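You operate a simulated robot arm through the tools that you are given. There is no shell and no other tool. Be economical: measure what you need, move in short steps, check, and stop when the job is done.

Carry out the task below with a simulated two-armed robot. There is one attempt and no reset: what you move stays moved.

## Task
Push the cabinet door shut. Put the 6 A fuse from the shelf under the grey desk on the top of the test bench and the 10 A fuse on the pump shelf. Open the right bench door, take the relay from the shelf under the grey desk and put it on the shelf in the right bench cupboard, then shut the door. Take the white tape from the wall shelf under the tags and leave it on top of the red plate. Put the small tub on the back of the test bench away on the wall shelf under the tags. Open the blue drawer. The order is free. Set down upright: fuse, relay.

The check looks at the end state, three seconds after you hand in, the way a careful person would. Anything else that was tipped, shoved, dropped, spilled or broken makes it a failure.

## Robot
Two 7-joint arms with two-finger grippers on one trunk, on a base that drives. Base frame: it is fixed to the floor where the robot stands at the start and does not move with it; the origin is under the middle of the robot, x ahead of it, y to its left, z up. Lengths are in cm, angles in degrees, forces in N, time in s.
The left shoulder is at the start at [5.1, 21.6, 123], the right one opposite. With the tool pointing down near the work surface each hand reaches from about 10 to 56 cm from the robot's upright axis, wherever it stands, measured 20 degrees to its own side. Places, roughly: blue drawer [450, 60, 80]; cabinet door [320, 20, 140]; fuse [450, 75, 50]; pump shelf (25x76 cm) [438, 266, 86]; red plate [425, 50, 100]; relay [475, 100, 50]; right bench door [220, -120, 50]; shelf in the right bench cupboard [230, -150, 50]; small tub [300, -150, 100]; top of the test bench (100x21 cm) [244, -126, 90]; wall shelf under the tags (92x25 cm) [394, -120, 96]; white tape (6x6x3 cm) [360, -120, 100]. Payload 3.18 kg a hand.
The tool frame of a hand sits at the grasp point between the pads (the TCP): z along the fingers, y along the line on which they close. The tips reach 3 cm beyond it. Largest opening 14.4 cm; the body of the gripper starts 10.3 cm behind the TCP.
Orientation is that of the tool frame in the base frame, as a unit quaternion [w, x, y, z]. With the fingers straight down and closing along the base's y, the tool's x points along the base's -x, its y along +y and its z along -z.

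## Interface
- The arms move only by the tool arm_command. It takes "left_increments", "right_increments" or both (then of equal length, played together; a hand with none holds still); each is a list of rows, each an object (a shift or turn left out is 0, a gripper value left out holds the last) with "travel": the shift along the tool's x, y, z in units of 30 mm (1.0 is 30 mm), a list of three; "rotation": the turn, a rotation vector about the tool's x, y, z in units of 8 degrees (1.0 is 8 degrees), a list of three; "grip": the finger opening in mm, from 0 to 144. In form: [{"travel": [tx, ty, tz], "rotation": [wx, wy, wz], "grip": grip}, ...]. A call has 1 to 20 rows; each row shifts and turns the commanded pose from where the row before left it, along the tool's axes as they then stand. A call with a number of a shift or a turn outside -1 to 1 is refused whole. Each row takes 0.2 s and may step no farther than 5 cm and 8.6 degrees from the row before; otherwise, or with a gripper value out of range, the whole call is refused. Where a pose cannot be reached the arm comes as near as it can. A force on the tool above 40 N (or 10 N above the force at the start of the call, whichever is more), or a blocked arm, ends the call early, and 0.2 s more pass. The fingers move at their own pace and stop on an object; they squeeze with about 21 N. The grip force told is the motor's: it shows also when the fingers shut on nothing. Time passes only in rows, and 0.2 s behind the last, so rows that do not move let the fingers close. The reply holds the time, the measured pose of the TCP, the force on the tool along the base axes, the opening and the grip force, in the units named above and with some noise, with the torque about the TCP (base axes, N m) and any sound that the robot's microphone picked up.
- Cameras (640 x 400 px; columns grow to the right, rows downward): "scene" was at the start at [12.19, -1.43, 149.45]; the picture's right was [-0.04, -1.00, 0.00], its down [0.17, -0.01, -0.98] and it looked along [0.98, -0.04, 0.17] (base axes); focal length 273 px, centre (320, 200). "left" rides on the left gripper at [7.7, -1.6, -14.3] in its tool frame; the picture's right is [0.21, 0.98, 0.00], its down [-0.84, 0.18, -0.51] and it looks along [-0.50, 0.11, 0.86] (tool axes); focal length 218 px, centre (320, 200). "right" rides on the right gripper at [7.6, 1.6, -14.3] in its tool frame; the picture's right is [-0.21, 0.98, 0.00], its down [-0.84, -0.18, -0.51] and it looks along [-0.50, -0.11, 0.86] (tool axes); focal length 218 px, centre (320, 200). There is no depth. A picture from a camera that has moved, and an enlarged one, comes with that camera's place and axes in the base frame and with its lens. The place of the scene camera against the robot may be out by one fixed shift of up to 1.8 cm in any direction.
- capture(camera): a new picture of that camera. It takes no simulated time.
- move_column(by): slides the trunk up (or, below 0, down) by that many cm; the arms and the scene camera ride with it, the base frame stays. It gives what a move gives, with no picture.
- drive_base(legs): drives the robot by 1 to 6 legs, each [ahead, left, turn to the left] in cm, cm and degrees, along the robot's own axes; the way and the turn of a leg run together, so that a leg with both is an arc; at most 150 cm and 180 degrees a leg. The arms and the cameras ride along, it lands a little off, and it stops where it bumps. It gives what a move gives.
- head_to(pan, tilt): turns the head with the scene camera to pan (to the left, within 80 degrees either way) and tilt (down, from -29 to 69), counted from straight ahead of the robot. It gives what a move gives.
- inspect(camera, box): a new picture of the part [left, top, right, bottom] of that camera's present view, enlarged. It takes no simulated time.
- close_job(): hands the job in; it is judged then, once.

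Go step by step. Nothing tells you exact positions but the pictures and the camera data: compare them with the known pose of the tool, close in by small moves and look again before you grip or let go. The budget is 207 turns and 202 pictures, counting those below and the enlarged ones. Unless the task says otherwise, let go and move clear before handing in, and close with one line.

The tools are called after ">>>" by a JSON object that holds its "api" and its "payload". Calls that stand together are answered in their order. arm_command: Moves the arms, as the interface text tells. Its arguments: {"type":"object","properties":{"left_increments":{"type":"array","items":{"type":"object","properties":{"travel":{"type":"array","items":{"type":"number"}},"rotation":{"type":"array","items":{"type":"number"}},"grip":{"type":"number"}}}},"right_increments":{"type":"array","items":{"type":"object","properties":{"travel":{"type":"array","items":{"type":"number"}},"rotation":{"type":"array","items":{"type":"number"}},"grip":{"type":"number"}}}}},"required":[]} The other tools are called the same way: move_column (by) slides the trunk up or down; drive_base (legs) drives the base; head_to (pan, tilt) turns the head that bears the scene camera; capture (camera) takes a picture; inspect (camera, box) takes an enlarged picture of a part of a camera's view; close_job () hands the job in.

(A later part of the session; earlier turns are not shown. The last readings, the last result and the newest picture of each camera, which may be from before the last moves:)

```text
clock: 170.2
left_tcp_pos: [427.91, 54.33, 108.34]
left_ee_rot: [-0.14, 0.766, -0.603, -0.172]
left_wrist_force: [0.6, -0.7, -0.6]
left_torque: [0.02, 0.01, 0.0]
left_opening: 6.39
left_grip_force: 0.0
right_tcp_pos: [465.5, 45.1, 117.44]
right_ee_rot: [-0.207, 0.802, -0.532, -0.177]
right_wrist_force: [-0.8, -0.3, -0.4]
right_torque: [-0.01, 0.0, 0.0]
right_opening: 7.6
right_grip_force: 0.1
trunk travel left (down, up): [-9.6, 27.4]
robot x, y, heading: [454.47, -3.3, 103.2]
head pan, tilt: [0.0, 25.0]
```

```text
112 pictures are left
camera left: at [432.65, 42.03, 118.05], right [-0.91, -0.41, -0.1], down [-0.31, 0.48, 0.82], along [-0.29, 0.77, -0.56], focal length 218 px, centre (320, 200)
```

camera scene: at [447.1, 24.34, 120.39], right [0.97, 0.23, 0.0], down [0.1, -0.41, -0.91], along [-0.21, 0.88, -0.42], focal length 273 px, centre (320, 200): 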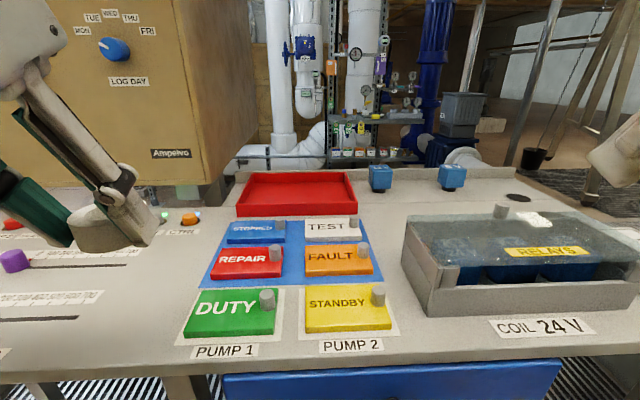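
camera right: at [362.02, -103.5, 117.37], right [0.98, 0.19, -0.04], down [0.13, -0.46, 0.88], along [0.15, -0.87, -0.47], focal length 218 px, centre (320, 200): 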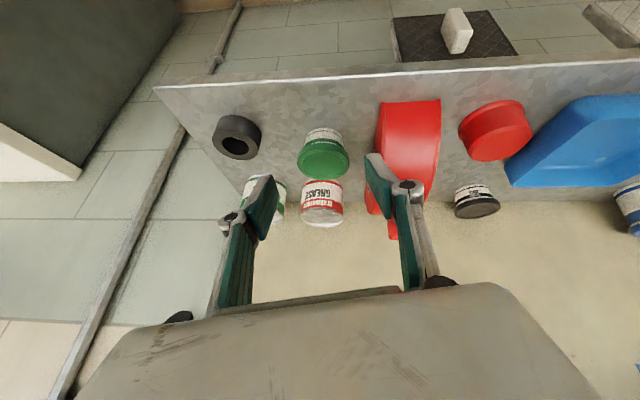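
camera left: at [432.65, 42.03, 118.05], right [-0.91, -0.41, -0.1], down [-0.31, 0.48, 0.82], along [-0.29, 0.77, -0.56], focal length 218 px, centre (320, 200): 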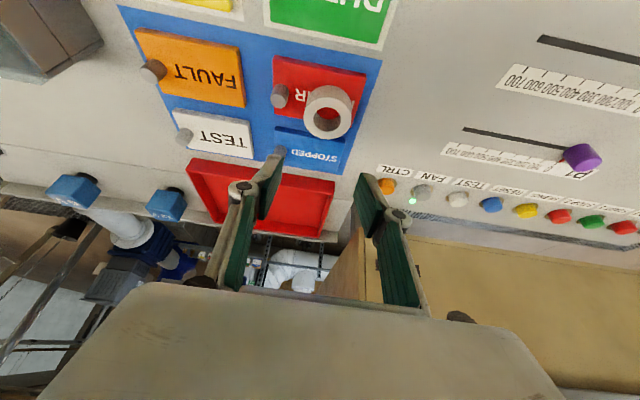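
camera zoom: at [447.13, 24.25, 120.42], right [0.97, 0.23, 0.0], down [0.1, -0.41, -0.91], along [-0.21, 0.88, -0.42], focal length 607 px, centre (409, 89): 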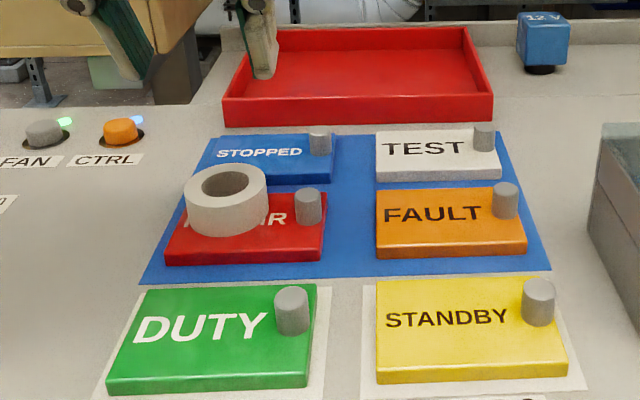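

The tape is on the red plate. Now the shelf under the desk: I back off, lower the trunk and look.

>>> {"api": "drive_base", "payload": {"legs": [[-35, 0, 0]]}}

>>> {"api": "head_to", "payload": {"pan": 0, "tilt": 30}}

>>> {"api": "capture", "payload": {"camera": "scene"}}

```text
clock: 172.5
left_tcp_pos: [435.83, 20.27, 108.29]
left_ee_rot: [-0.139, 0.767, -0.602, -0.173]
left_wrist_force: [0.0, -0.5, 0.1]
left_torque: [0.0, -0.01, -0.04]
left_opening: 6.38
left_grip_force: 0.0
right_tcp_pos: [473.3, 10.99, 117.37]
right_ee_rot: [-0.207, 0.802, -0.532, -0.176]
right_wrist_force: [-0.5, -0.5, 0.5]
right_torque: [-0.01, 0.02, -0.03]
right_opening: 7.62
right_grip_force: 0.0
trunk travel left (down, up): [-9.6, 27.4]
robot x, y, heading: [462.14, -37.28, 103.3]
head pan, tilt: [0.0, 25.0]
```

```text
clock: 173.2
left_tcp_pos: [435.98, 20.28, 108.29]
left_ee_rot: [-0.14, 0.767, -0.602, -0.172]
left_wrist_force: [0.2, 0.8, 0.1]
left_torque: [0.02, -0.04, 0.03]
left_opening: 6.39
left_grip_force: 0.2
right_tcp_pos: [473.41, 11.02, 117.31]
right_ee_rot: [-0.208, 0.802, -0.532, -0.174]
right_wrist_force: [0.5, -0.3, -0.6]
right_torque: [-0.01, 0.02, 0.02]
right_opening: 7.62
right_grip_force: 0.1
trunk travel left (down, up): [-9.6, 27.4]
robot x, y, heading: [462.32, -37.58, 103.3]
head pan, tilt: [0.0, 30.0]
```

```text
111 pictures are left
camera scene: at [455.17, -10.02, 119.59], right [0.97, 0.23, 0.0], down [0.11, -0.49, -0.87], along [-0.2, 0.84, -0.5], focal length 273 px, centre (320, 200)
```

scene: 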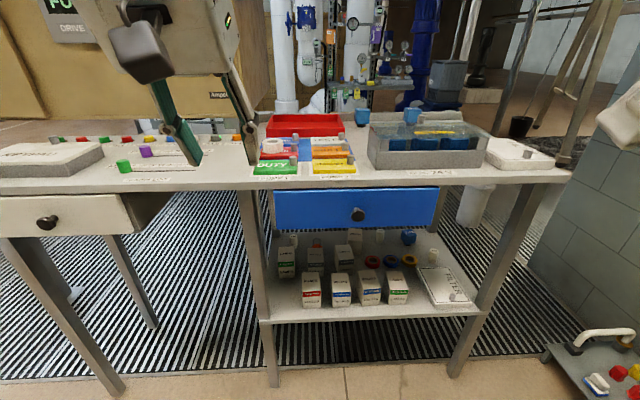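

>>> {"api": "inspect", "payload": {"camera": "scene", "box": [255, 180, 495, 330]}}

```text
2.67 times, centred on (375, 255) of scene
camera zoom: at [455.17, -10.02, 119.59], right [0.97, 0.23, 0.0], down [0.11, -0.49, -0.87], along [-0.2, 0.84, -0.5], focal length 728 px, centre (173, 53)
```

zoom: 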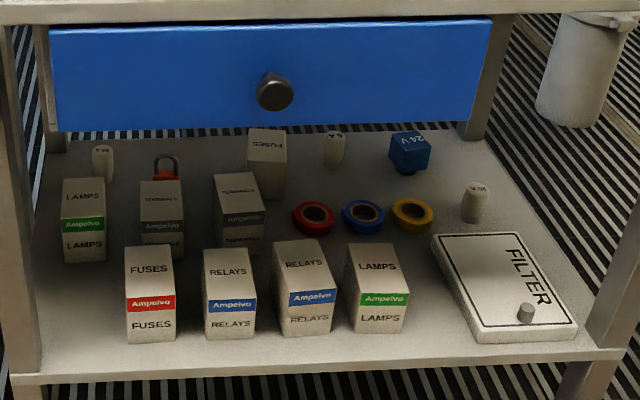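

Three cylinders (fuses) stand on the shelf, plus the blue 24 V relay at the back. I zoom to read the labels.

>>> {"api": "inspect", "payload": {"camera": "scene", "box": [365, 225, 445, 275]}}

>>> {"api": "inspect", "payload": {"camera": "scene", "box": [280, 225, 320, 250]}}

```text
8.00 times, centred on (405, 250) of scene
camera zoom: at [455.17, -10.02, 119.59], right [0.97, 0.23, 0.0], down [0.11, -0.49, -0.87], along [-0.2, 0.84, -0.5], focal length 2184 px, centre (-360, -200)
```

zoom: 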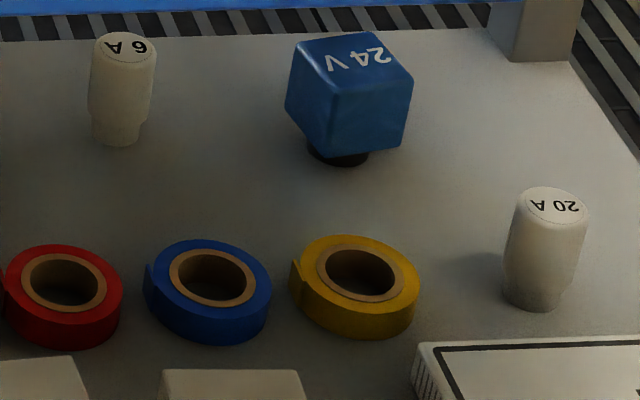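

```text
16.00 times, centred on (300, 238) of scene
camera zoom: at [455.17, -10.02, 119.59], right [0.97, 0.23, 0.0], down [0.11, -0.49, -0.87], along [-0.2, 0.84, -0.5], focal length 4368 px, centre (640, -400)
```

zoom: 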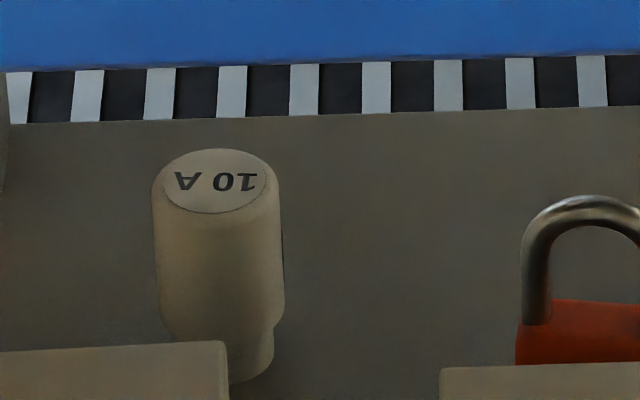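

Labels: 6 A back-middle, 20 A right, 10 A back-left; relay back-right. Those are best reached from behind the desk. First I open the blue drawer from here: align right hand to its knob (≈(451,50,80)).

>>> {"api": "drive_base", "payload": {"legs": [[0, 12, 0]]}}

>>> {"api": "arm_command", "payload": {"right_increments": [{"rotation": [0, -0.9, 1.0]}, {"rotation": [0, -0.9, 1.0]}, {"travel": [0.46, 0, 0.88]}, {"travel": [0.46, 0, 0.88]}, {"travel": [0.46, 0, 0.88]}, {"travel": [0.46, 0, 0.88]}, {"travel": [0.46, 0, 0.88]}, {"travel": [0.46, 0, 0.88]}, {"travel": [0.46, 0, 0.88]}, {"travel": [0.46, 0, 0.88]}, {"travel": [0.46, 0, 0.88]}, {"travel": [0.46, 0, 0.88]}, {"travel": [0.46, 0, 0.88]}, {"travel": [0.46, 0, 0.88]}]}}

>>> {"api": "capture", "payload": {"camera": "right"}}

```text
clock: 174.9
left_tcp_pos: [424.32, 17.47, 108.32]
left_ee_rot: [-0.14, 0.767, -0.602, -0.172]
left_wrist_force: [0.4, -0.3, -0.1]
left_torque: [-0.04, -0.05, -0.02]
left_opening: 6.41
left_grip_force: 0.0
right_tcp_pos: [461.92, 8.28, 117.39]
right_ee_rot: [-0.207, 0.802, -0.532, -0.175]
right_wrist_force: [0.3, -0.5, -0.7]
right_torque: [0.01, 0.0, 0.0]
right_opening: 7.6
right_grip_force: 0.0
trunk travel left (down, up): [-9.6, 27.4]
robot x, y, heading: [450.78, -40.11, 103.4]
head pan, tilt: [0.0, 30.0]
```

```text
refused: row 1 steps farther than a row can; nothing moved
```

```text
107 pictures are left
camera right: at [464.09, -5.61, 125.6], right [-0.98, -0.18, -0.04], down [-0.12, 0.46, 0.88], along [-0.14, 0.87, -0.47], focal length 218 px, centre (320, 200)
```

right: 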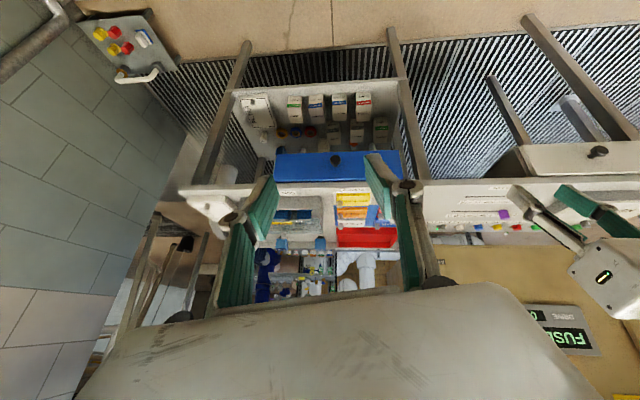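

>>> {"api": "arm_command", "payload": {"right_increments": [{"rotation": [0, -0.6, 0.69]}, {"rotation": [0, -0.6, 0.69]}, {"rotation": [0, -0.6, 0.69]}, {"travel": [0.46, 0, 0.88]}, {"travel": [0.46, 0, 0.88]}, {"travel": [0.46, 0, 0.88]}, {"travel": [0.46, 0, 0.88]}, {"travel": [0.46, 0, 0.88]}, {"travel": [0.46, 0, 0.88]}, {"travel": [0.46, 0, 0.88]}, {"travel": [0.46, 0, 0.88]}, {"travel": [0.46, 0, 0.88]}, {"travel": [0.46, 0, 0.88]}, {"travel": [0.46, 0, 0.88]}, {"travel": [0.46, 0, 0.88]}, {}]}}

>>> {"api": "capture", "payload": {"camera": "right"}}

>>> {"api": "capture", "payload": {"camera": "scene"}}

```text
clock: 178.3
left_tcp_pos: [424.34, 17.43, 108.27]
left_ee_rot: [-0.139, 0.767, -0.602, -0.173]
left_wrist_force: [-0.2, 0.3, -1.1]
left_torque: [0.0, 0.04, 0.02]
left_opening: 6.39
left_grip_force: 0.0
right_tcp_pos: [457.11, 22.03, 86.27]
right_ee_rot: [-0.244, 0.689, -0.611, -0.302]
right_wrist_force: [0.6, 0.3, 0.0]
right_torque: [0.03, -0.01, -0.05]
right_opening: 7.6
right_grip_force: 0.0
right hand out of reach, approached as far as the arm can: row 8, 9, 10, 11, 12
trunk travel left (down, up): [-9.6, 27.4]
robot x, y, heading: [451.11, -40.4, 103.5]
head pan, tilt: [0.0, 30.0]
```

```text
106 pictures are left
camera right: at [457.74, 6.36, 90.88], right [-0.98, 0.01, 0.18], down [0.18, 0.25, 0.95], along [-0.03, 0.97, -0.25], focal length 218 px, centre (320, 200)
```

right: 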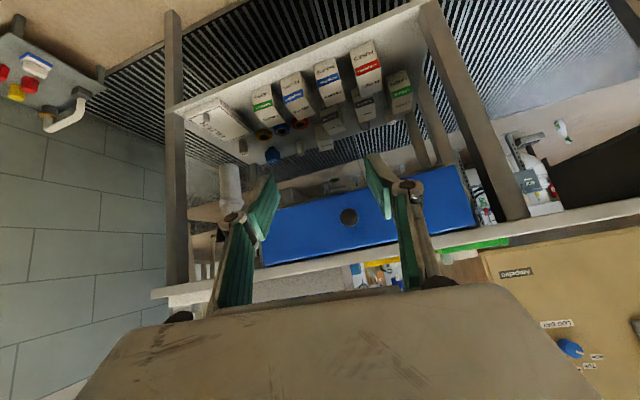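

```text
105 pictures are left
camera scene: at [443.69, -12.76, 119.6], right [0.97, 0.23, 0.0], down [0.12, -0.49, -0.87], along [-0.2, 0.84, -0.5], focal length 273 px, centre (320, 200)
```

scene: 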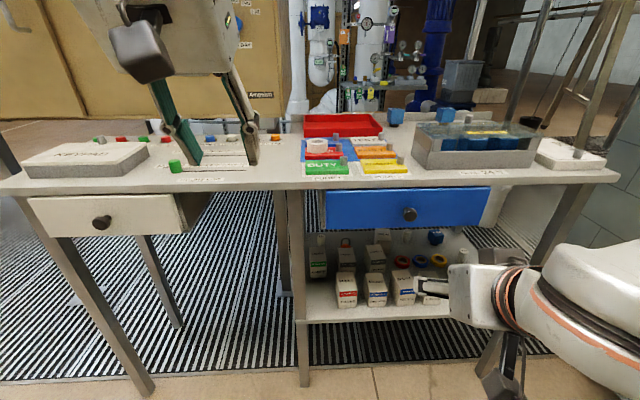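

Knob triangulates to about (452,46,83.5). I drive ahead 14 cm and look again.

>>> {"api": "drive_base", "payload": {"legs": [[14, 0, 0]]}}

>>> {"api": "capture", "payload": {"camera": "right"}}

```text
clock: 179.6
left_tcp_pos: [421.2, 31.15, 108.28]
left_ee_rot: [-0.139, 0.766, -0.603, -0.172]
left_wrist_force: [0.7, 0.4, -1.1]
left_torque: [0.0, -0.01, 0.02]
left_opening: 6.4
left_grip_force: 0.0
right_tcp_pos: [453.89, 35.6, 86.22]
right_ee_rot: [-0.245, 0.689, -0.612, -0.302]
right_wrist_force: [-0.3, 0.7, 1.1]
right_torque: [0.01, 0.0, 0.03]
right_opening: 7.6
right_grip_force: 0.2
trunk travel left (down, up): [-9.6, 27.4]
robot x, y, heading: [447.52, -26.57, 103.5]
head pan, tilt: [0.0, 30.0]
```

```text
104 pictures are left
camera right: at [454.53, 19.99, 90.88], right [-0.98, 0.01, 0.18], down [0.18, 0.25, 0.95], along [-0.03, 0.97, -0.25], focal length 218 px, centre (320, 200)
```

right: 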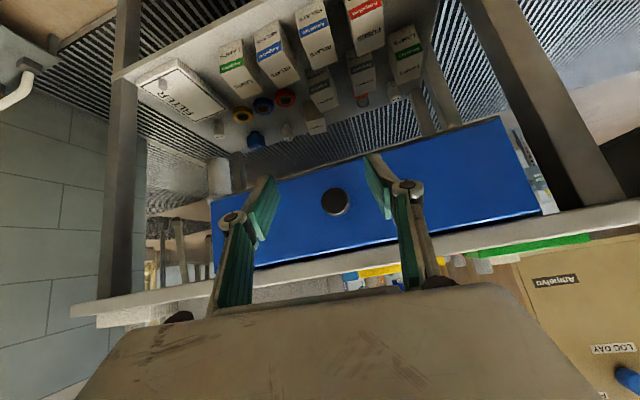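

>>> {"api": "arm_command", "payload": {"right_increments": [{"travel": [-0.54, 0.04, 0.78], "grip": 62}, {"travel": [-0.54, 0.04, 0.78]}, {"travel": [-0.54, 0.04, 0.78]}, {"travel": [-0.5, 0.04, 0.72]}, {}]}}

>>> {"api": "capture", "payload": {"camera": "right"}}

```text
clock: 180.4
left_tcp_pos: [421.22, 30.98, 108.19]
left_ee_rot: [-0.14, 0.767, -0.603, -0.172]
left_wrist_force: [-0.5, -0.1, -0.3]
left_torque: [-0.04, 0.01, -0.03]
left_opening: 6.41
left_grip_force: 0.0
right_tcp_pos: [452.06, 42.87, 84.75]
right_ee_rot: [-0.239, 0.697, -0.605, -0.301]
right_wrist_force: [-1.0, -11.4, 5.0]
right_torque: [0.0, 0.23, 0.51]
right_opening: 6.83
right_grip_force: 2.9
trunk travel left (down, up): [-9.6, 27.4]
robot x, y, heading: [447.76, -26.98, 103.3]
head pan, tilt: [0.0, 30.0]
stopped in row 4 (right hand): the force on the tool passed its limit at 47 N (the readings are from after the stop); the commanded pose is now the measured one
```

```text
103 pictures are left
camera right: at [452.91, 27.25, 89.58], right [-0.98, 0.0, 0.18], down [0.17, 0.26, 0.95], along [-0.05, 0.96, -0.26], focal length 218 px, centre (320, 200)
```

right: 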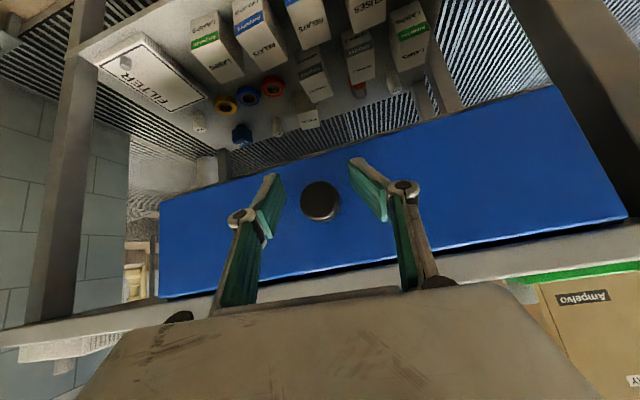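

The tips touch the drawer face and the knob is between the pads. I close on it.

>>> {"api": "arm_command", "payload": {"right_increments": [{"travel": [0.08, 0, -0.08], "grip": 10}, {}, {}, {}]}}

>>> {"api": "inspect", "payload": {"camera": "right", "box": [200, 120, 440, 280]}}

```text
clock: 181.4
left_tcp_pos: [421.13, 31.08, 108.22]
left_ee_rot: [-0.139, 0.767, -0.602, -0.172]
left_wrist_force: [-0.9, -0.2, 0.3]
left_torque: [0.0, -0.02, 0.04]
left_opening: 6.4
left_grip_force: 0.1
right_tcp_pos: [452.22, 42.63, 84.7]
right_ee_rot: [-0.241, 0.695, -0.608, -0.3]
right_wrist_force: [-2.0, -0.8, 5.3]
right_torque: [0.35, 0.07, -0.15]
right_opening: 2.96
right_grip_force: 44.9
trunk travel left (down, up): [-9.6, 27.4]
robot x, y, heading: [447.79, -26.64, 103.2]
head pan, tilt: [0.0, 30.0]
```

```text
2.50 times, centred on (320, 200) of right
camera zoom: at [452.98, 27.11, 89.52], right [-0.98, 0.0, 0.18], down [0.17, 0.26, 0.95], along [-0.04, 0.97, -0.26], focal length 546 px, centre (320, 200)
```

zoom: 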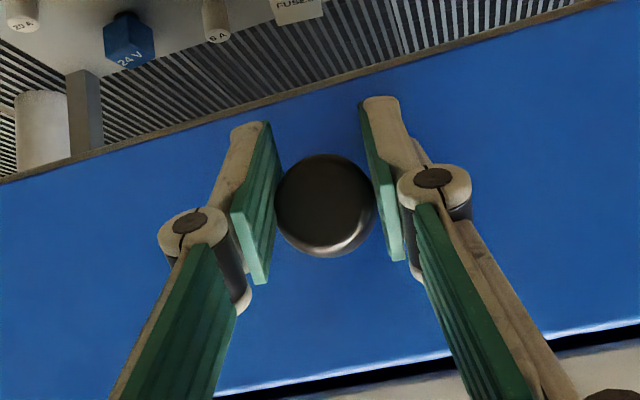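

Knob gripped. I pull the drawer by driving back.

>>> {"api": "drive_base", "payload": {"legs": [[-17, 0, 0]]}}

>>> {"api": "capture", "payload": {"camera": "scene"}}

```text
clock: 183.0
left_tcp_pos: [425.49, 14.8, 108.15]
left_ee_rot: [-0.139, 0.766, -0.604, -0.172]
left_wrist_force: [-0.2, 0.2, 0.0]
left_torque: [-0.03, 0.0, 0.0]
left_opening: 6.4
left_grip_force: 0.0
right_tcp_pos: [456.84, 26.74, 84.7]
right_ee_rot: [-0.244, 0.69, -0.613, -0.298]
right_wrist_force: [3.7, 0.1, 7.1]
right_torque: [-0.85, -0.23, -0.08]
right_opening: 2.97
right_grip_force: 45.5
trunk travel left (down, up): [-9.6, 27.4]
robot x, y, heading: [451.49, -42.76, 103.0]
head pan, tilt: [0.0, 30.0]
stopped in leg 1: the force on the tool passed its limit at 42 N (the readings are from after the stop); the commanded pose is now the measured one
```

```text
101 pictures are left
camera scene: at [444.5, -15.46, 119.56], right [0.97, 0.23, 0.0], down [0.11, -0.49, -0.87], along [-0.2, 0.84, -0.5], focal length 273 px, centre (320, 200)
```

scene: 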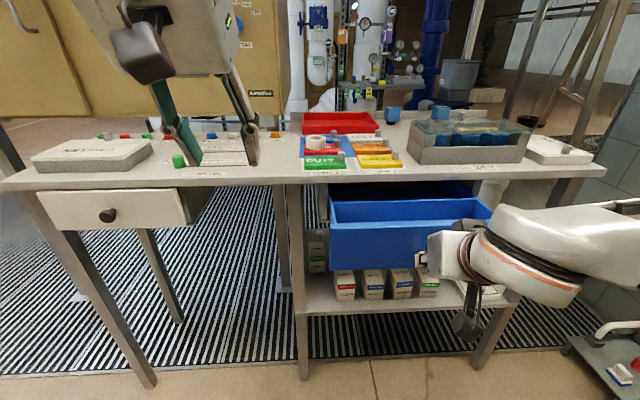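

The drawer is out ~16 cm and at its stop. I release and back the hand away.

>>> {"api": "arm_command", "payload": {"right_increments": [{"grip": 60}, {}, {"travel": [0.5, 0, -0.6]}, {"travel": [0.5, 0, -0.6]}, {"travel": [0.3, 0, -0.8]}, {"travel": [0.2, 0, -0.9]}]}}

>>> {"api": "drive_base", "payload": {"legs": [[-15, 0, 0]]}}

>>> {"api": "head_to", "payload": {"pan": 50, "tilt": 5}}

>>> {"api": "capture", "payload": {"camera": "scene"}}

```text
clock: 184.4
left_tcp_pos: [425.27, 14.88, 108.26]
left_ee_rot: [-0.14, 0.765, -0.604, -0.173]
left_wrist_force: [-0.1, 0.0, 0.2]
left_torque: [-0.02, 0.03, -0.01]
left_opening: 6.38
left_grip_force: 0.0
right_tcp_pos: [457.44, 18.13, 87.74]
right_ee_rot: [-0.243, 0.69, -0.614, -0.296]
right_wrist_force: [0.1, 0.4, 0.2]
right_torque: [0.02, -0.02, -0.05]
right_opening: 5.98
right_grip_force: 0.1
right hand out of reach, approached as far as the arm can: row 6
trunk travel left (down, up): [-9.6, 27.4]
robot x, y, heading: [451.46, -43.13, 102.9]
head pan, tilt: [0.0, 30.0]
```

```text
clock: 185.8
left_tcp_pos: [428.65, 0.46, 108.25]
left_ee_rot: [-0.14, 0.766, -0.603, -0.172]
left_wrist_force: [-0.1, -0.2, -0.1]
left_torque: [-0.04, 0.03, -0.01]
left_opening: 6.4
left_grip_force: 0.1
right_tcp_pos: [460.78, 3.72, 87.86]
right_ee_rot: [-0.242, 0.691, -0.613, -0.297]
right_wrist_force: [-0.4, -1.0, -0.6]
right_torque: [0.0, -0.04, 0.02]
right_opening: 6.02
right_grip_force: 0.1
trunk travel left (down, up): [-9.6, 27.4]
robot x, y, heading: [455.23, -57.34, 103.3]
head pan, tilt: [0.0, 30.0]
```

```text
clock: 186.9
left_tcp_pos: [428.7, 0.52, 108.25]
left_ee_rot: [-0.14, 0.766, -0.604, -0.171]
left_wrist_force: [0.5, -0.2, -0.5]
left_torque: [0.01, 0.03, 0.0]
left_opening: 6.38
left_grip_force: 0.0
right_tcp_pos: [460.69, 3.73, 87.77]
right_ee_rot: [-0.243, 0.691, -0.613, -0.297]
right_wrist_force: [-0.4, 0.0, -0.5]
right_torque: [0.0, 0.02, 0.01]
right_opening: 6.02
right_grip_force: 0.1
trunk travel left (down, up): [-9.6, 27.4]
robot x, y, heading: [455.14, -57.47, 103.1]
head pan, tilt: [50.0, 5.0]
```

```text
100 pictures are left
camera scene: at [441.69, -34.54, 123.62], right [0.45, 0.89, 0.0], down [0.08, -0.04, -1.0], along [-0.89, 0.45, -0.09], focal length 273 px, centre (320, 200)
```

scene: 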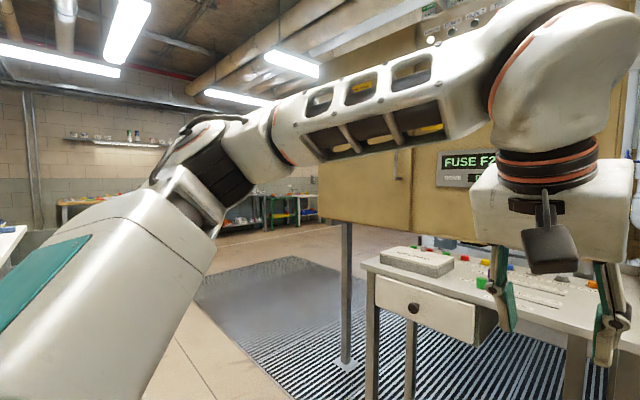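

I move left toward the cabinet's front to see its door.

>>> {"api": "drive_base", "payload": {"legs": [[0, 75, 0]]}}

>>> {"api": "head_to", "payload": {"pan": 30, "tilt": -5}}

>>> {"api": "capture", "payload": {"camera": "scene"}}

```text
clock: 194.0
left_tcp_pos: [355.2, -16.4, 108.31]
left_ee_rot: [-0.14, 0.764, -0.606, -0.171]
left_wrist_force: [0.1, -0.5, -0.3]
left_torque: [0.01, -0.01, 0.01]
left_opening: 6.4
left_grip_force: 0.1
right_tcp_pos: [387.56, -13.24, 87.77]
right_ee_rot: [-0.243, 0.689, -0.615, -0.296]
right_wrist_force: [0.7, 0.7, 1.0]
right_torque: [-0.01, 0.03, 0.0]
right_opening: 6.0
right_grip_force: 0.0
trunk travel left (down, up): [-9.6, 27.4]
robot x, y, heading: [381.03, -74.05, 102.9]
head pan, tilt: [50.0, 5.0]
```

```text
clock: 194.8
left_tcp_pos: [355.34, -16.33, 108.18]
left_ee_rot: [-0.14, 0.764, -0.606, -0.172]
left_wrist_force: [0.5, 0.3, 0.9]
left_torque: [0.0, -0.01, -0.07]
left_opening: 6.36
left_grip_force: 0.1
right_tcp_pos: [387.51, -13.28, 87.78]
right_ee_rot: [-0.244, 0.689, -0.615, -0.296]
right_wrist_force: [0.1, -0.6, 0.1]
right_torque: [-0.01, -0.04, 0.04]
right_opening: 6.02
right_grip_force: 0.1
trunk travel left (down, up): [-9.6, 27.4]
robot x, y, heading: [381.29, -74.29, 102.5]
head pan, tilt: [30.0, -5.0]
```

```text
99 pictures are left
camera scene: at [370.41, -49.21, 125.19], right [0.73, 0.68, 0.0], down [-0.06, 0.06, -1.0], along [-0.68, 0.73, 0.09], focal length 273 px, centre (320, 200)
```

scene: 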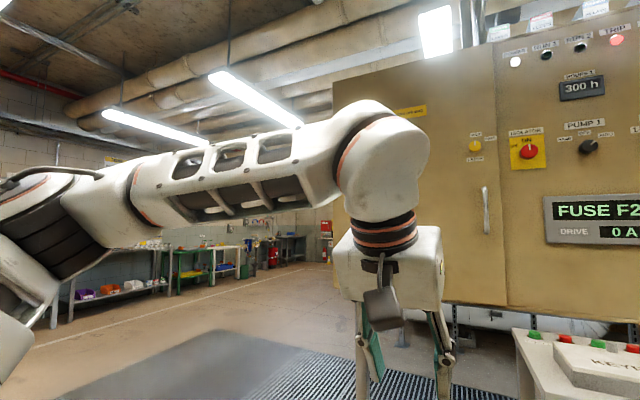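

The cabinet's left leaf with the handle may now be nearly shut (I seem to have bumped it earlier). I zoom in to judge.

>>> {"api": "inspect", "payload": {"camera": "scene", "box": [400, 20, 640, 330]}}

>>> {"api": "drive_base", "payload": {"legs": [[-15, 55, 0]]}}

>>> {"api": "head_to", "payload": {"pan": -20, "tilt": -5}}

>>> {"api": "capture", "payload": {"camera": "scene"}}

```text
1.29 times, centred on (520, 175) of scene
camera zoom: at [370.41, -49.21, 125.19], right [0.73, 0.68, 0.0], down [-0.06, 0.06, -1.0], along [-0.68, 0.73, 0.09], focal length 352 px, centre (62, 232)
```

zoom: 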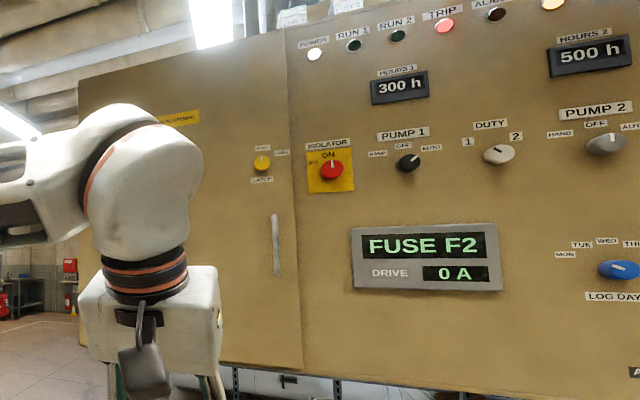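

```text
clock: 200.1
left_tcp_pos: [304.89, -43.36, 108.17]
left_ee_rot: [-0.14, 0.765, -0.605, -0.171]
left_wrist_force: [0.6, 0.2, 0.2]
left_torque: [-0.02, 0.01, 0.03]
left_opening: 6.38
left_grip_force: 0.1
right_tcp_pos: [337.02, -40.14, 87.76]
right_ee_rot: [-0.242, 0.69, -0.614, -0.296]
right_wrist_force: [0.6, 0.2, 0.4]
right_torque: [-0.01, 0.02, 0.0]
right_opening: 6.02
right_grip_force: 0.0
trunk travel left (down, up): [-9.6, 27.4]
robot x, y, heading: [331.19, -101.25, 102.6]
head pan, tilt: [30.0, -5.0]
```

```text
clock: 201.3
left_tcp_pos: [304.91, -43.33, 108.26]
left_ee_rot: [-0.14, 0.765, -0.605, -0.172]
left_wrist_force: [0.4, 0.1, 0.8]
left_torque: [0.01, 0.02, -0.01]
left_opening: 6.39
left_grip_force: 0.1
right_tcp_pos: [337.06, -40.08, 87.78]
right_ee_rot: [-0.243, 0.69, -0.614, -0.296]
right_wrist_force: [0.2, 0.9, 0.0]
right_torque: [-0.02, 0.01, -0.02]
right_opening: 5.99
right_grip_force: 0.1
trunk travel left (down, up): [-9.6, 27.4]
robot x, y, heading: [330.97, -101.48, 102.9]
head pan, tilt: [-20.0, -5.0]
```

```text
97 pictures are left
camera scene: at [327.05, -73.8, 125.19], right [0.99, -0.12, 0.0], down [0.01, 0.09, -1.0], along [0.12, 0.99, 0.09], focal length 273 px, centre (320, 200)
```

scene: 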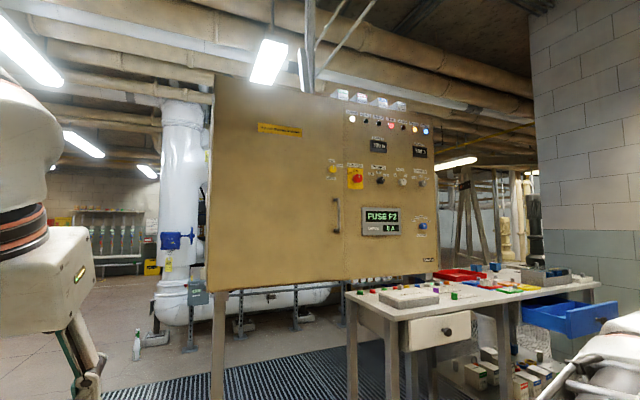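

>>> {"api": "inspect", "payload": {"camera": "scene", "box": [190, 60, 450, 300]}}

>>> {"api": "inspect", "payload": {"camera": "scene", "box": [300, 220, 380, 300]}}

```text
1.67 times, centred on (320, 180) of scene
camera zoom: at [327.05, -73.8, 125.19], right [0.99, -0.12, 0.0], down [0.01, 0.09, -1.0], along [0.12, 0.99, 0.09], focal length 455 px, centre (320, 233)
```

zoom: 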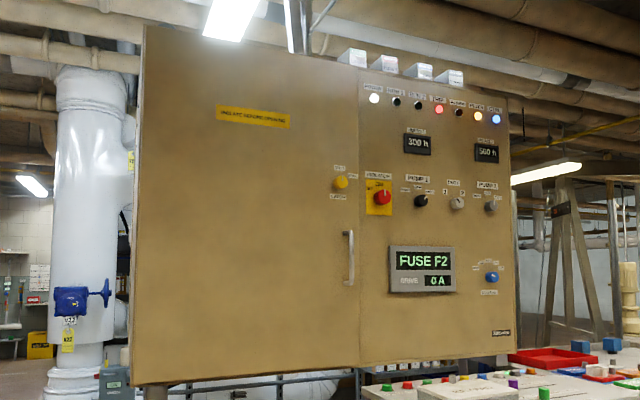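

```text
5.00 times, centred on (340, 260) of scene
camera zoom: at [327.05, -73.8, 125.19], right [0.99, -0.12, 0.0], down [0.01, 0.09, -1.0], along [0.12, 0.99, 0.09], focal length 1365 px, centre (220, -100)
```

zoom: 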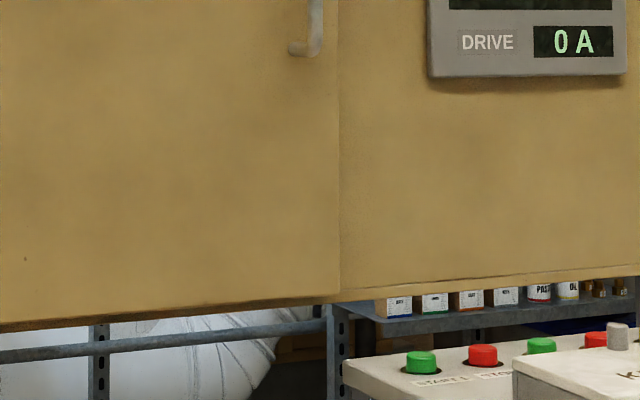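

The door is almost flush but I'll press it firmly. I raise the trunk so both hands clear the desk, and drive to push with the left fist.

>>> {"api": "move_column", "payload": {"by": 13}}

>>> {"api": "drive_base", "payload": {"legs": [[0, -52, 0], [40, 0, 0]]}}

>>> {"api": "arm_command", "payload": {"left_increments": [{"grip": 0}, {}]}}

>>> {"api": "capture", "payload": {"camera": "scene"}}

>>> {"api": "capture", "payload": {"camera": "left"}}

```text
clock: 202.9
left_tcp_pos: [304.9, -43.19, 121.12]
left_ee_rot: [-0.14, 0.766, -0.604, -0.171]
left_wrist_force: [0.2, 0.2, -0.1]
left_torque: [-0.01, -0.01, 0.0]
left_opening: 6.41
left_grip_force: 0.0
right_tcp_pos: [336.95, -40.19, 100.65]
right_ee_rot: [-0.242, 0.69, -0.615, -0.295]
right_wrist_force: [-0.6, 0.8, 0.3]
right_torque: [0.02, 0.0, 0.0]
right_opening: 6.01
right_grip_force: 0.1
trunk travel left (down, up): [-22.6, 14.4]
robot x, y, heading: [331.24, -101.14, 103.1]
head pan, tilt: [-20.0, -5.0]
```

```text
clock: 210.0
left_tcp_pos: [346.1, 7.41, 121.13]
left_ee_rot: [-0.139, 0.766, -0.603, -0.172]
left_wrist_force: [0.7, 0.7, 0.3]
left_torque: [0.0, 0.0, -0.01]
left_opening: 6.39
left_grip_force: 0.1
right_tcp_pos: [378.27, 10.51, 100.68]
right_ee_rot: [-0.242, 0.691, -0.614, -0.296]
right_wrist_force: [0.2, 0.4, 0.3]
right_torque: [-0.01, 0.01, 0.02]
right_opening: 6.01
right_grip_force: 0.1
trunk travel left (down, up): [-22.6, 14.4]
robot x, y, heading: [372.42, -50.47, 102.8]
head pan, tilt: [-20.0, -5.0]
```

```text
clock: 210.6
left_tcp_pos: [346.15, 7.28, 121.25]
left_ee_rot: [-0.139, 0.766, -0.604, -0.172]
left_wrist_force: [-0.5, 0.3, -0.3]
left_torque: [-0.02, 0.03, -0.01]
left_opening: 0.02
left_grip_force: 21.2
right_tcp_pos: [378.32, 10.59, 100.65]
right_ee_rot: [-0.242, 0.69, -0.614, -0.295]
right_wrist_force: [0.2, 0.0, -0.1]
right_torque: [0.01, -0.03, 0.0]
right_opening: 6.0
right_grip_force: 0.0
trunk travel left (down, up): [-22.6, 14.4]
robot x, y, heading: [372.38, -50.7, 103.1]
head pan, tilt: [-20.0, -5.0]
```

```text
94 pictures are left
camera scene: at [371.26, -35.53, 140.06], right [0.99, -0.12, 0.0], down [0.01, 0.09, -1.0], along [0.12, 0.99, 0.09], focal length 273 px, centre (320, 200)
```

scene: 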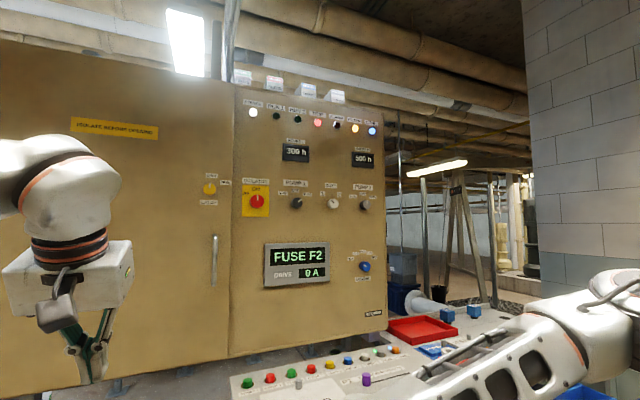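

```text
93 pictures are left
camera left: at [350.84, -4.99, 130.93], right [-0.91, -0.41, -0.1], down [-0.3, 0.48, 0.82], along [-0.29, 0.77, -0.56], focal length 218 px, centre (320, 200)
```

left: 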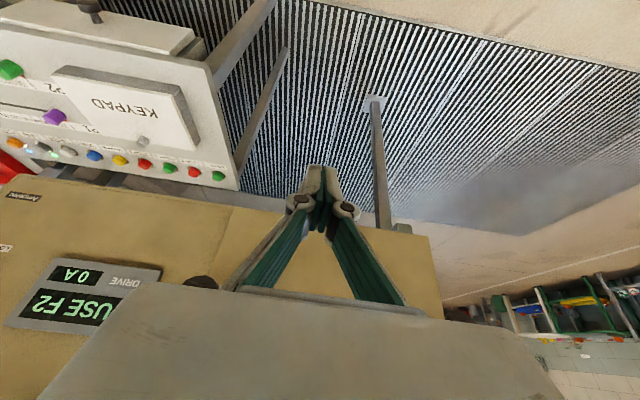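

I raise the right hand, then drive ahead 37 cm and press with the left fist until force builds.

>>> {"api": "arm_command", "payload": {"right_increments": [{"travel": [-0.7, 0, -0.7]}, {"travel": [-0.7, 0, -0.7]}, {"travel": [-0.7, 0, -0.7]}, {"travel": [-0.7, 0, -0.7]}]}}

>>> {"api": "drive_base", "payload": {"legs": [[37, 0, 0]]}}

>>> {"api": "arm_command", "payload": {"left_increments": [{"travel": [-0.45, 0, 0.21]}, {"travel": [-0.45, 0, 0.21]}, {"travel": [-0.45, 0, 0.21]}, {"travel": [-0.45, 0, 0.21]}, {"travel": [-0.45, 0, 0.21]}, {"travel": [-0.45, 0, 0.21]}]}}

>>> {"api": "capture", "payload": {"camera": "scene"}}

```text
clock: 211.6
left_tcp_pos: [345.93, 7.28, 121.29]
left_ee_rot: [-0.14, 0.766, -0.604, -0.173]
left_wrist_force: [-0.3, 0.1, 0.4]
left_torque: [-0.01, -0.01, -0.01]
left_opening: 0.0
left_grip_force: 20.8
right_tcp_pos: [378.81, 10.61, 112.78]
right_ee_rot: [-0.244, 0.69, -0.614, -0.296]
right_wrist_force: [-0.5, 0.0, 0.0]
right_torque: [0.0, -0.03, -0.04]
right_opening: 6.01
right_grip_force: 0.0
trunk travel left (down, up): [-22.6, 14.4]
robot x, y, heading: [372.4, -50.71, 103.0]
head pan, tilt: [-20.0, -5.0]
```

```text
clock: 214.0
left_tcp_pos: [337.78, 43.36, 121.23]
left_ee_rot: [-0.14, 0.766, -0.604, -0.172]
left_wrist_force: [-0.2, 0.7, -0.2]
left_torque: [-0.05, 0.0, 0.01]
left_opening: 0.0
left_grip_force: 21.0
right_tcp_pos: [370.3, 46.55, 112.7]
right_ee_rot: [-0.243, 0.69, -0.614, -0.296]
right_wrist_force: [-0.4, 0.5, 0.0]
right_torque: [0.0, -0.03, -0.01]
right_opening: 5.99
right_grip_force: 0.0
trunk travel left (down, up): [-22.6, 14.4]
robot x, y, heading: [364.13, -14.97, 102.8]
head pan, tilt: [-20.0, -5.0]
```

```text
clock: 215.0
left_tcp_pos: [337.08, 47.27, 121.15]
left_ee_rot: [-0.134, 0.769, -0.604, -0.161]
left_wrist_force: [2.3, -25.0, 8.3]
left_torque: [-0.3, -0.11, 0.2]
left_opening: 0.0
left_grip_force: 30.7
right_tcp_pos: [370.18, 46.4, 112.87]
right_ee_rot: [-0.243, 0.691, -0.613, -0.297]
right_wrist_force: [-0.6, 0.2, 0.0]
right_torque: [-0.02, -0.02, -0.05]
right_opening: 5.98
right_grip_force: 0.0
trunk travel left (down, up): [-22.6, 14.4]
robot x, y, heading: [364.08, -14.67, 103.0]
head pan, tilt: [-20.0, -5.0]
stopped in row 4 (left hand): the force on the tool passed its limit at 51 N (the readings are from after the stop); the commanded pose is now the measured one
```

```text
92 pictures are left
camera scene: at [362.94, -0.06, 140.14], right [0.99, -0.12, 0.0], down [0.01, 0.09, -1.0], along [0.12, 0.99, 0.09], focal length 273 px, centre (320, 200)
```

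scene: 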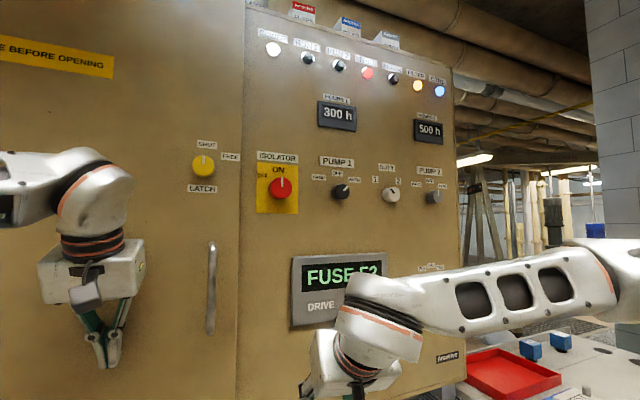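

The door is pressed shut (51 N against the stop). Next I go around the cabinet's left side to get behind the desk.

>>> {"api": "drive_base", "payload": {"legs": [[-16, 0, 0], [0, 118, 0]]}}

>>> {"api": "head_to", "payload": {"pan": 0, "tilt": 15}}

>>> {"api": "capture", "payload": {"camera": "scene"}}

```text
clock: 226.6
left_tcp_pos: [225.98, 5.63, 120.84]
left_ee_rot: [-0.133, 0.769, -0.604, -0.164]
left_wrist_force: [-0.4, -0.3, 0.0]
left_torque: [0.0, -0.02, -0.02]
left_opening: 0.0
left_grip_force: 30.7
right_tcp_pos: [259.18, 4.22, 112.77]
right_ee_rot: [-0.242, 0.691, -0.613, -0.297]
right_wrist_force: [0.5, 0.8, -0.2]
right_torque: [-0.02, 0.0, 0.01]
right_opening: 6.0
right_grip_force: 0.1
trunk travel left (down, up): [-22.6, 14.4]
robot x, y, heading: [253.3, -57.33, 103.4]
head pan, tilt: [-20.0, -5.0]
```

```text
clock: 227.4
left_tcp_pos: [225.93, 5.62, 120.87]
left_ee_rot: [-0.134, 0.769, -0.603, -0.164]
left_wrist_force: [0.5, -0.2, -0.2]
left_torque: [0.02, -0.05, -0.01]
left_opening: 0.0
left_grip_force: 30.9
right_tcp_pos: [259.31, 4.16, 112.7]
right_ee_rot: [-0.242, 0.691, -0.613, -0.296]
right_wrist_force: [0.2, -0.3, 0.2]
right_torque: [0.01, -0.01, -0.03]
right_opening: 6.01
right_grip_force: 0.0
trunk travel left (down, up): [-22.6, 14.4]
robot x, y, heading: [253.03, -57.19, 103.4]
head pan, tilt: [0.0, 15.0]
```

```text
91 pictures are left
camera scene: at [248.85, -41.55, 136.88], right [0.97, 0.23, 0.0], down [0.06, -0.25, -0.97], along [-0.22, 0.94, -0.26], focal length 273 px, centre (320, 200)
```

scene: 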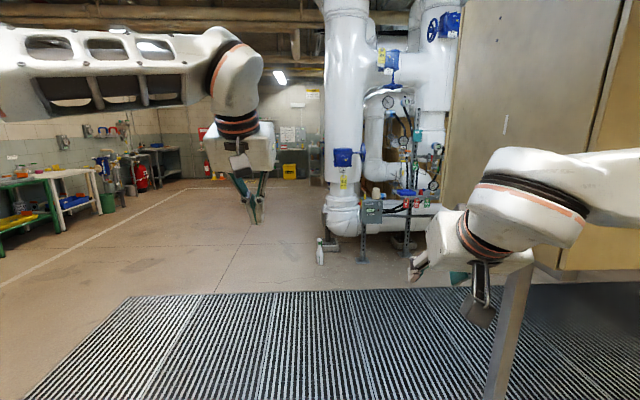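

The way past the cabinet's left side is free. I drive forward across the mat and look right.

>>> {"api": "drive_base", "payload": {"legs": [[0, 14, 0], [95, 0, 0], [90, 0, 0]]}}

>>> {"api": "head_to", "payload": {"pan": -75, "tilt": 15}}

>>> {"api": "capture", "payload": {"camera": "scene"}}

```text
clock: 238.2
left_tcp_pos: [169.92, 183.23, 120.92]
left_ee_rot: [-0.133, 0.769, -0.603, -0.165]
left_wrist_force: [-0.6, 0.2, -0.2]
left_torque: [0.0, -0.01, -0.01]
left_opening: 0.0
left_grip_force: 30.3
right_tcp_pos: [203.41, 182.07, 112.7]
right_ee_rot: [-0.243, 0.692, -0.612, -0.297]
right_wrist_force: [0.3, 0.3, 0.0]
right_torque: [-0.02, 0.01, -0.02]
right_opening: 6.02
right_grip_force: 0.1
trunk travel left (down, up): [-22.6, 14.4]
robot x, y, heading: [197.56, 120.82, 103.4]
head pan, tilt: [0.0, 15.0]
```

```text
clock: 239.7
left_tcp_pos: [169.91, 183.3, 120.91]
left_ee_rot: [-0.134, 0.769, -0.603, -0.164]
left_wrist_force: [0.0, 0.8, 0.9]
left_torque: [0.01, -0.02, -0.01]
left_opening: 0.02
left_grip_force: 30.3
right_tcp_pos: [203.42, 181.96, 112.67]
right_ee_rot: [-0.242, 0.692, -0.612, -0.297]
right_wrist_force: [0.0, 0.3, -0.4]
right_torque: [-0.01, -0.04, 0.02]
right_opening: 6.03
right_grip_force: 0.0
trunk travel left (down, up): [-22.6, 14.4]
robot x, y, heading: [197.61, 120.75, 103.0]
head pan, tilt: [-75.0, 15.0]
```

```text
90 pictures are left
camera scene: at [203.38, 131.49, 136.87], right [0.48, -0.88, 0.0], down [-0.23, -0.12, -0.97], along [0.85, 0.46, -0.26], focal length 273 px, centre (320, 200)
```

scene: 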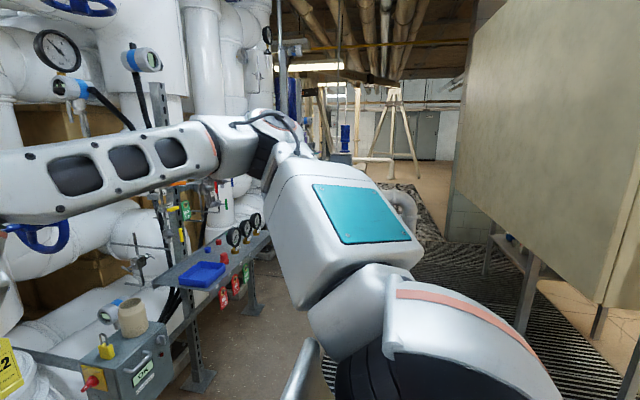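

A corridor exists behind the cabinet. I turn to face along it, drive half-way and look.

>>> {"api": "drive_base", "payload": {"legs": [[16, 0, 0], [0, 0, -90], [110, 0, 0]]}}

>>> {"api": "head_to", "payload": {"pan": 0, "tilt": 20}}

>>> {"api": "capture", "payload": {"camera": "scene"}}

```text
clock: 247.5
left_tcp_pos: [300.25, 170.15, 122.77]
left_ee_rot: [0.225, -0.083, 0.971, 0.01]
left_wrist_force: [1.0, -0.4, -0.1]
left_torque: [0.08, 0.03, 0.0]
left_opening: 0.01
left_grip_force: 31.0
right_tcp_pos: [296.74, 136.49, 116.71]
right_ee_rot: [0.413, -0.017, 0.91, 0.031]
right_wrist_force: [0.8, 0.1, 0.4]
right_torque: [0.04, 0.01, -0.03]
right_opening: 6.01
right_grip_force: 0.1
trunk travel left (down, up): [-22.6, 14.4]
robot x, y, heading: [238.56, 147.27, 9.2]
head pan, tilt: [-75.0, 15.0]
stopped in leg 3: the robot was blocked; the commanded pose is now the measured one
```

```text
clock: 249.0
left_tcp_pos: [300.17, 170.05, 123.01]
left_ee_rot: [0.227, -0.083, 0.97, 0.01]
left_wrist_force: [-0.9, 0.5, 0.3]
left_torque: [0.0, 0.0, -0.01]
left_opening: 0.0
left_grip_force: 30.7
right_tcp_pos: [296.74, 136.45, 116.49]
right_ee_rot: [0.413, -0.018, 0.91, 0.029]
right_wrist_force: [0.5, 1.2, 0.0]
right_torque: [-0.01, -0.02, 0.0]
right_opening: 6.0
right_grip_force: 0.1
trunk travel left (down, up): [-22.6, 14.4]
robot x, y, heading: [239.16, 147.05, 9.3]
head pan, tilt: [0.0, 20.0]
```

```text
89 pictures are left
camera scene: at [251.71, 148.91, 136.5], right [0.16, -0.99, 0.01], down [-0.31, -0.06, -0.95], along [0.94, 0.15, -0.32], focal length 273 px, centre (320, 200)
```

scene: 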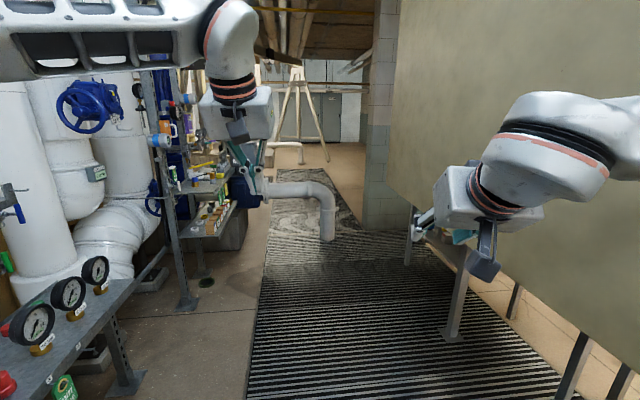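

The right elbow caught the cabinet's corner. I back off, shift left and re-straighten.

>>> {"api": "drive_base", "payload": {"legs": [[-12, 0, 0], [0, 26, 4]]}}

>>> {"api": "capture", "payload": {"camera": "scene"}}

```text
clock: 252.7
left_tcp_pos: [284.14, 197.69, 121.21]
left_ee_rot: [0.213, -0.121, 0.969, 0.022]
left_wrist_force: [-0.6, -0.5, 0.5]
left_torque: [-0.03, 0.0, -0.02]
left_opening: 0.0
left_grip_force: 30.6
right_tcp_pos: [283.36, 163.96, 114.09]
right_ee_rot: [0.392, -0.055, 0.917, 0.047]
right_wrist_force: [0.2, -0.3, 0.8]
right_torque: [0.01, -0.01, 0.02]
right_opening: 6.01
right_grip_force: 0.0
trunk travel left (down, up): [-22.6, 14.4]
robot x, y, heading: [222.1, 169.86, 13.5]
head pan, tilt: [0.0, 20.0]
```

```text
88 pictures are left
camera scene: at [237.87, 172.76, 136.06], right [0.24, -0.97, 0.0], down [-0.33, -0.08, -0.94], along [0.91, 0.22, -0.34], focal length 273 px, centre (320, 200)
```

scene: 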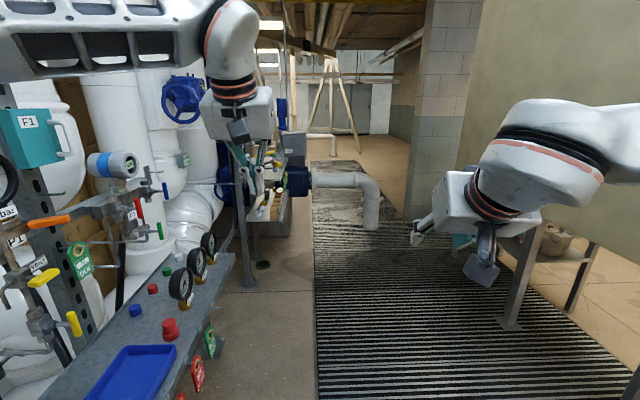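

I shift right a little to the corridor's middle and go ahead.

>>> {"api": "drive_base", "payload": {"legs": [[0, -11, 0], [60, 0, 0], [70, 0, 0]]}}

>>> {"api": "head_to", "payload": {"pan": -30, "tilt": 25}}

>>> {"api": "capture", "payload": {"camera": "scene"}}

```text
clock: 260.7
left_tcp_pos: [413.32, 216.08, 121.27]
left_ee_rot: [0.213, -0.115, 0.97, 0.02]
left_wrist_force: [-0.1, -0.2, -0.2]
left_torque: [-0.01, 0.02, -0.04]
left_opening: 0.01
left_grip_force: 31.5
right_tcp_pos: [412.07, 182.41, 114.06]
right_ee_rot: [0.391, -0.047, 0.918, 0.043]
right_wrist_force: [0.1, 0.0, 0.5]
right_torque: [-0.01, -0.04, -0.02]
right_opening: 6.0
right_grip_force: 0.1
trunk travel left (down, up): [-22.6, 14.4]
robot x, y, heading: [350.45, 189.04, 12.9]
head pan, tilt: [0.0, 20.0]
```

```text
clock: 261.7
left_tcp_pos: [413.21, 216.2, 121.24]
left_ee_rot: [0.213, -0.114, 0.97, 0.02]
left_wrist_force: [0.0, -0.2, 0.0]
left_torque: [0.04, -0.02, 0.02]
left_opening: 0.0
left_grip_force: 30.6
right_tcp_pos: [412.14, 182.48, 114.02]
right_ee_rot: [0.391, -0.048, 0.918, 0.044]
right_wrist_force: [1.2, 0.2, -0.7]
right_torque: [0.0, -0.03, 0.03]
right_opening: 6.02
right_grip_force: 0.0
trunk travel left (down, up): [-22.6, 14.4]
robot x, y, heading: [350.93, 189.21, 13.0]
head pan, tilt: [-30.0, 25.0]
```

```text
87 pictures are left
camera scene: at [366.54, 187.17, 135.25], right [-0.29, -0.96, 0.0], down [-0.4, 0.12, -0.91], along [0.87, -0.26, -0.42], focal length 273 px, centre (320, 200)
```

scene: 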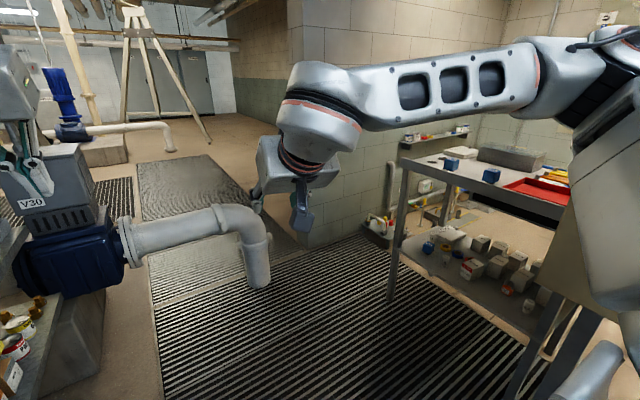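

The desk's back is open and the shelf items are visible. I continue until level with them, then turn to face the desk.

>>> {"api": "drive_base", "payload": {"legs": [[80, 0, 0], [0, 0, -90]]}}

>>> {"api": "head_to", "payload": {"pan": 0, "tilt": 35}}

>>> {"api": "capture", "payload": {"camera": "scene"}}

```text
clock: 269.8
left_tcp_pos: [455.35, 144.15, 121.26]
left_ee_rot: [0.165, 0.606, 0.766, -0.136]
left_wrist_force: [0.1, -0.6, 0.5]
left_torque: [0.03, 0.0, 0.03]
left_opening: 0.0
left_grip_force: 31.1
right_tcp_pos: [421.56, 145.51, 114.11]
right_ee_rot: [0.307, 0.618, 0.681, -0.247]
right_wrist_force: [-0.3, -0.5, -0.4]
right_torque: [-0.02, 0.0, 0.03]
right_opening: 5.98
right_grip_force: 0.1
trunk travel left (down, up): [-22.6, 14.4]
robot x, y, heading: [428.63, 206.79, -77.1]
head pan, tilt: [-30.0, 25.0]
```

```text
clock: 270.7
left_tcp_pos: [455.38, 144.21, 121.27]
left_ee_rot: [0.165, 0.607, 0.765, -0.137]
left_wrist_force: [1.1, -0.8, -0.4]
left_torque: [-0.03, 0.02, 0.01]
left_opening: 0.0
left_grip_force: 30.9
right_tcp_pos: [421.56, 145.69, 114.05]
right_ee_rot: [0.306, 0.618, 0.681, -0.247]
right_wrist_force: [-0.5, -0.2, -1.2]
right_torque: [0.01, 0.0, 0.01]
right_opening: 5.99
right_grip_force: 0.0
trunk travel left (down, up): [-22.6, 14.4]
robot x, y, heading: [428.96, 207.07, -77.1]
head pan, tilt: [0.0, 35.0]
```

```text
86 pictures are left
camera scene: at [431.77, 189.8, 133.68], right [-0.98, -0.22, 0.0], down [-0.13, 0.56, -0.82], along [0.18, -0.8, -0.57], focal length 273 px, centre (320, 200)
```

scene: 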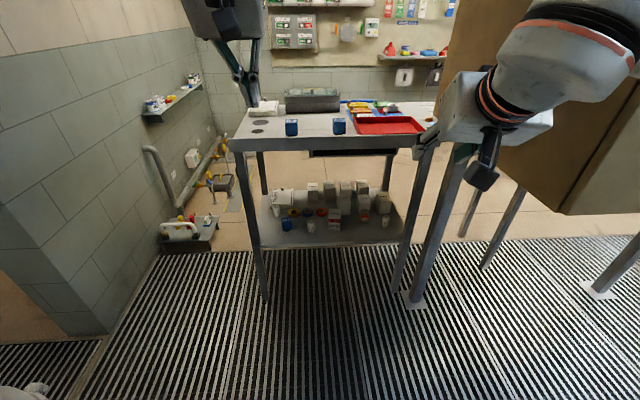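

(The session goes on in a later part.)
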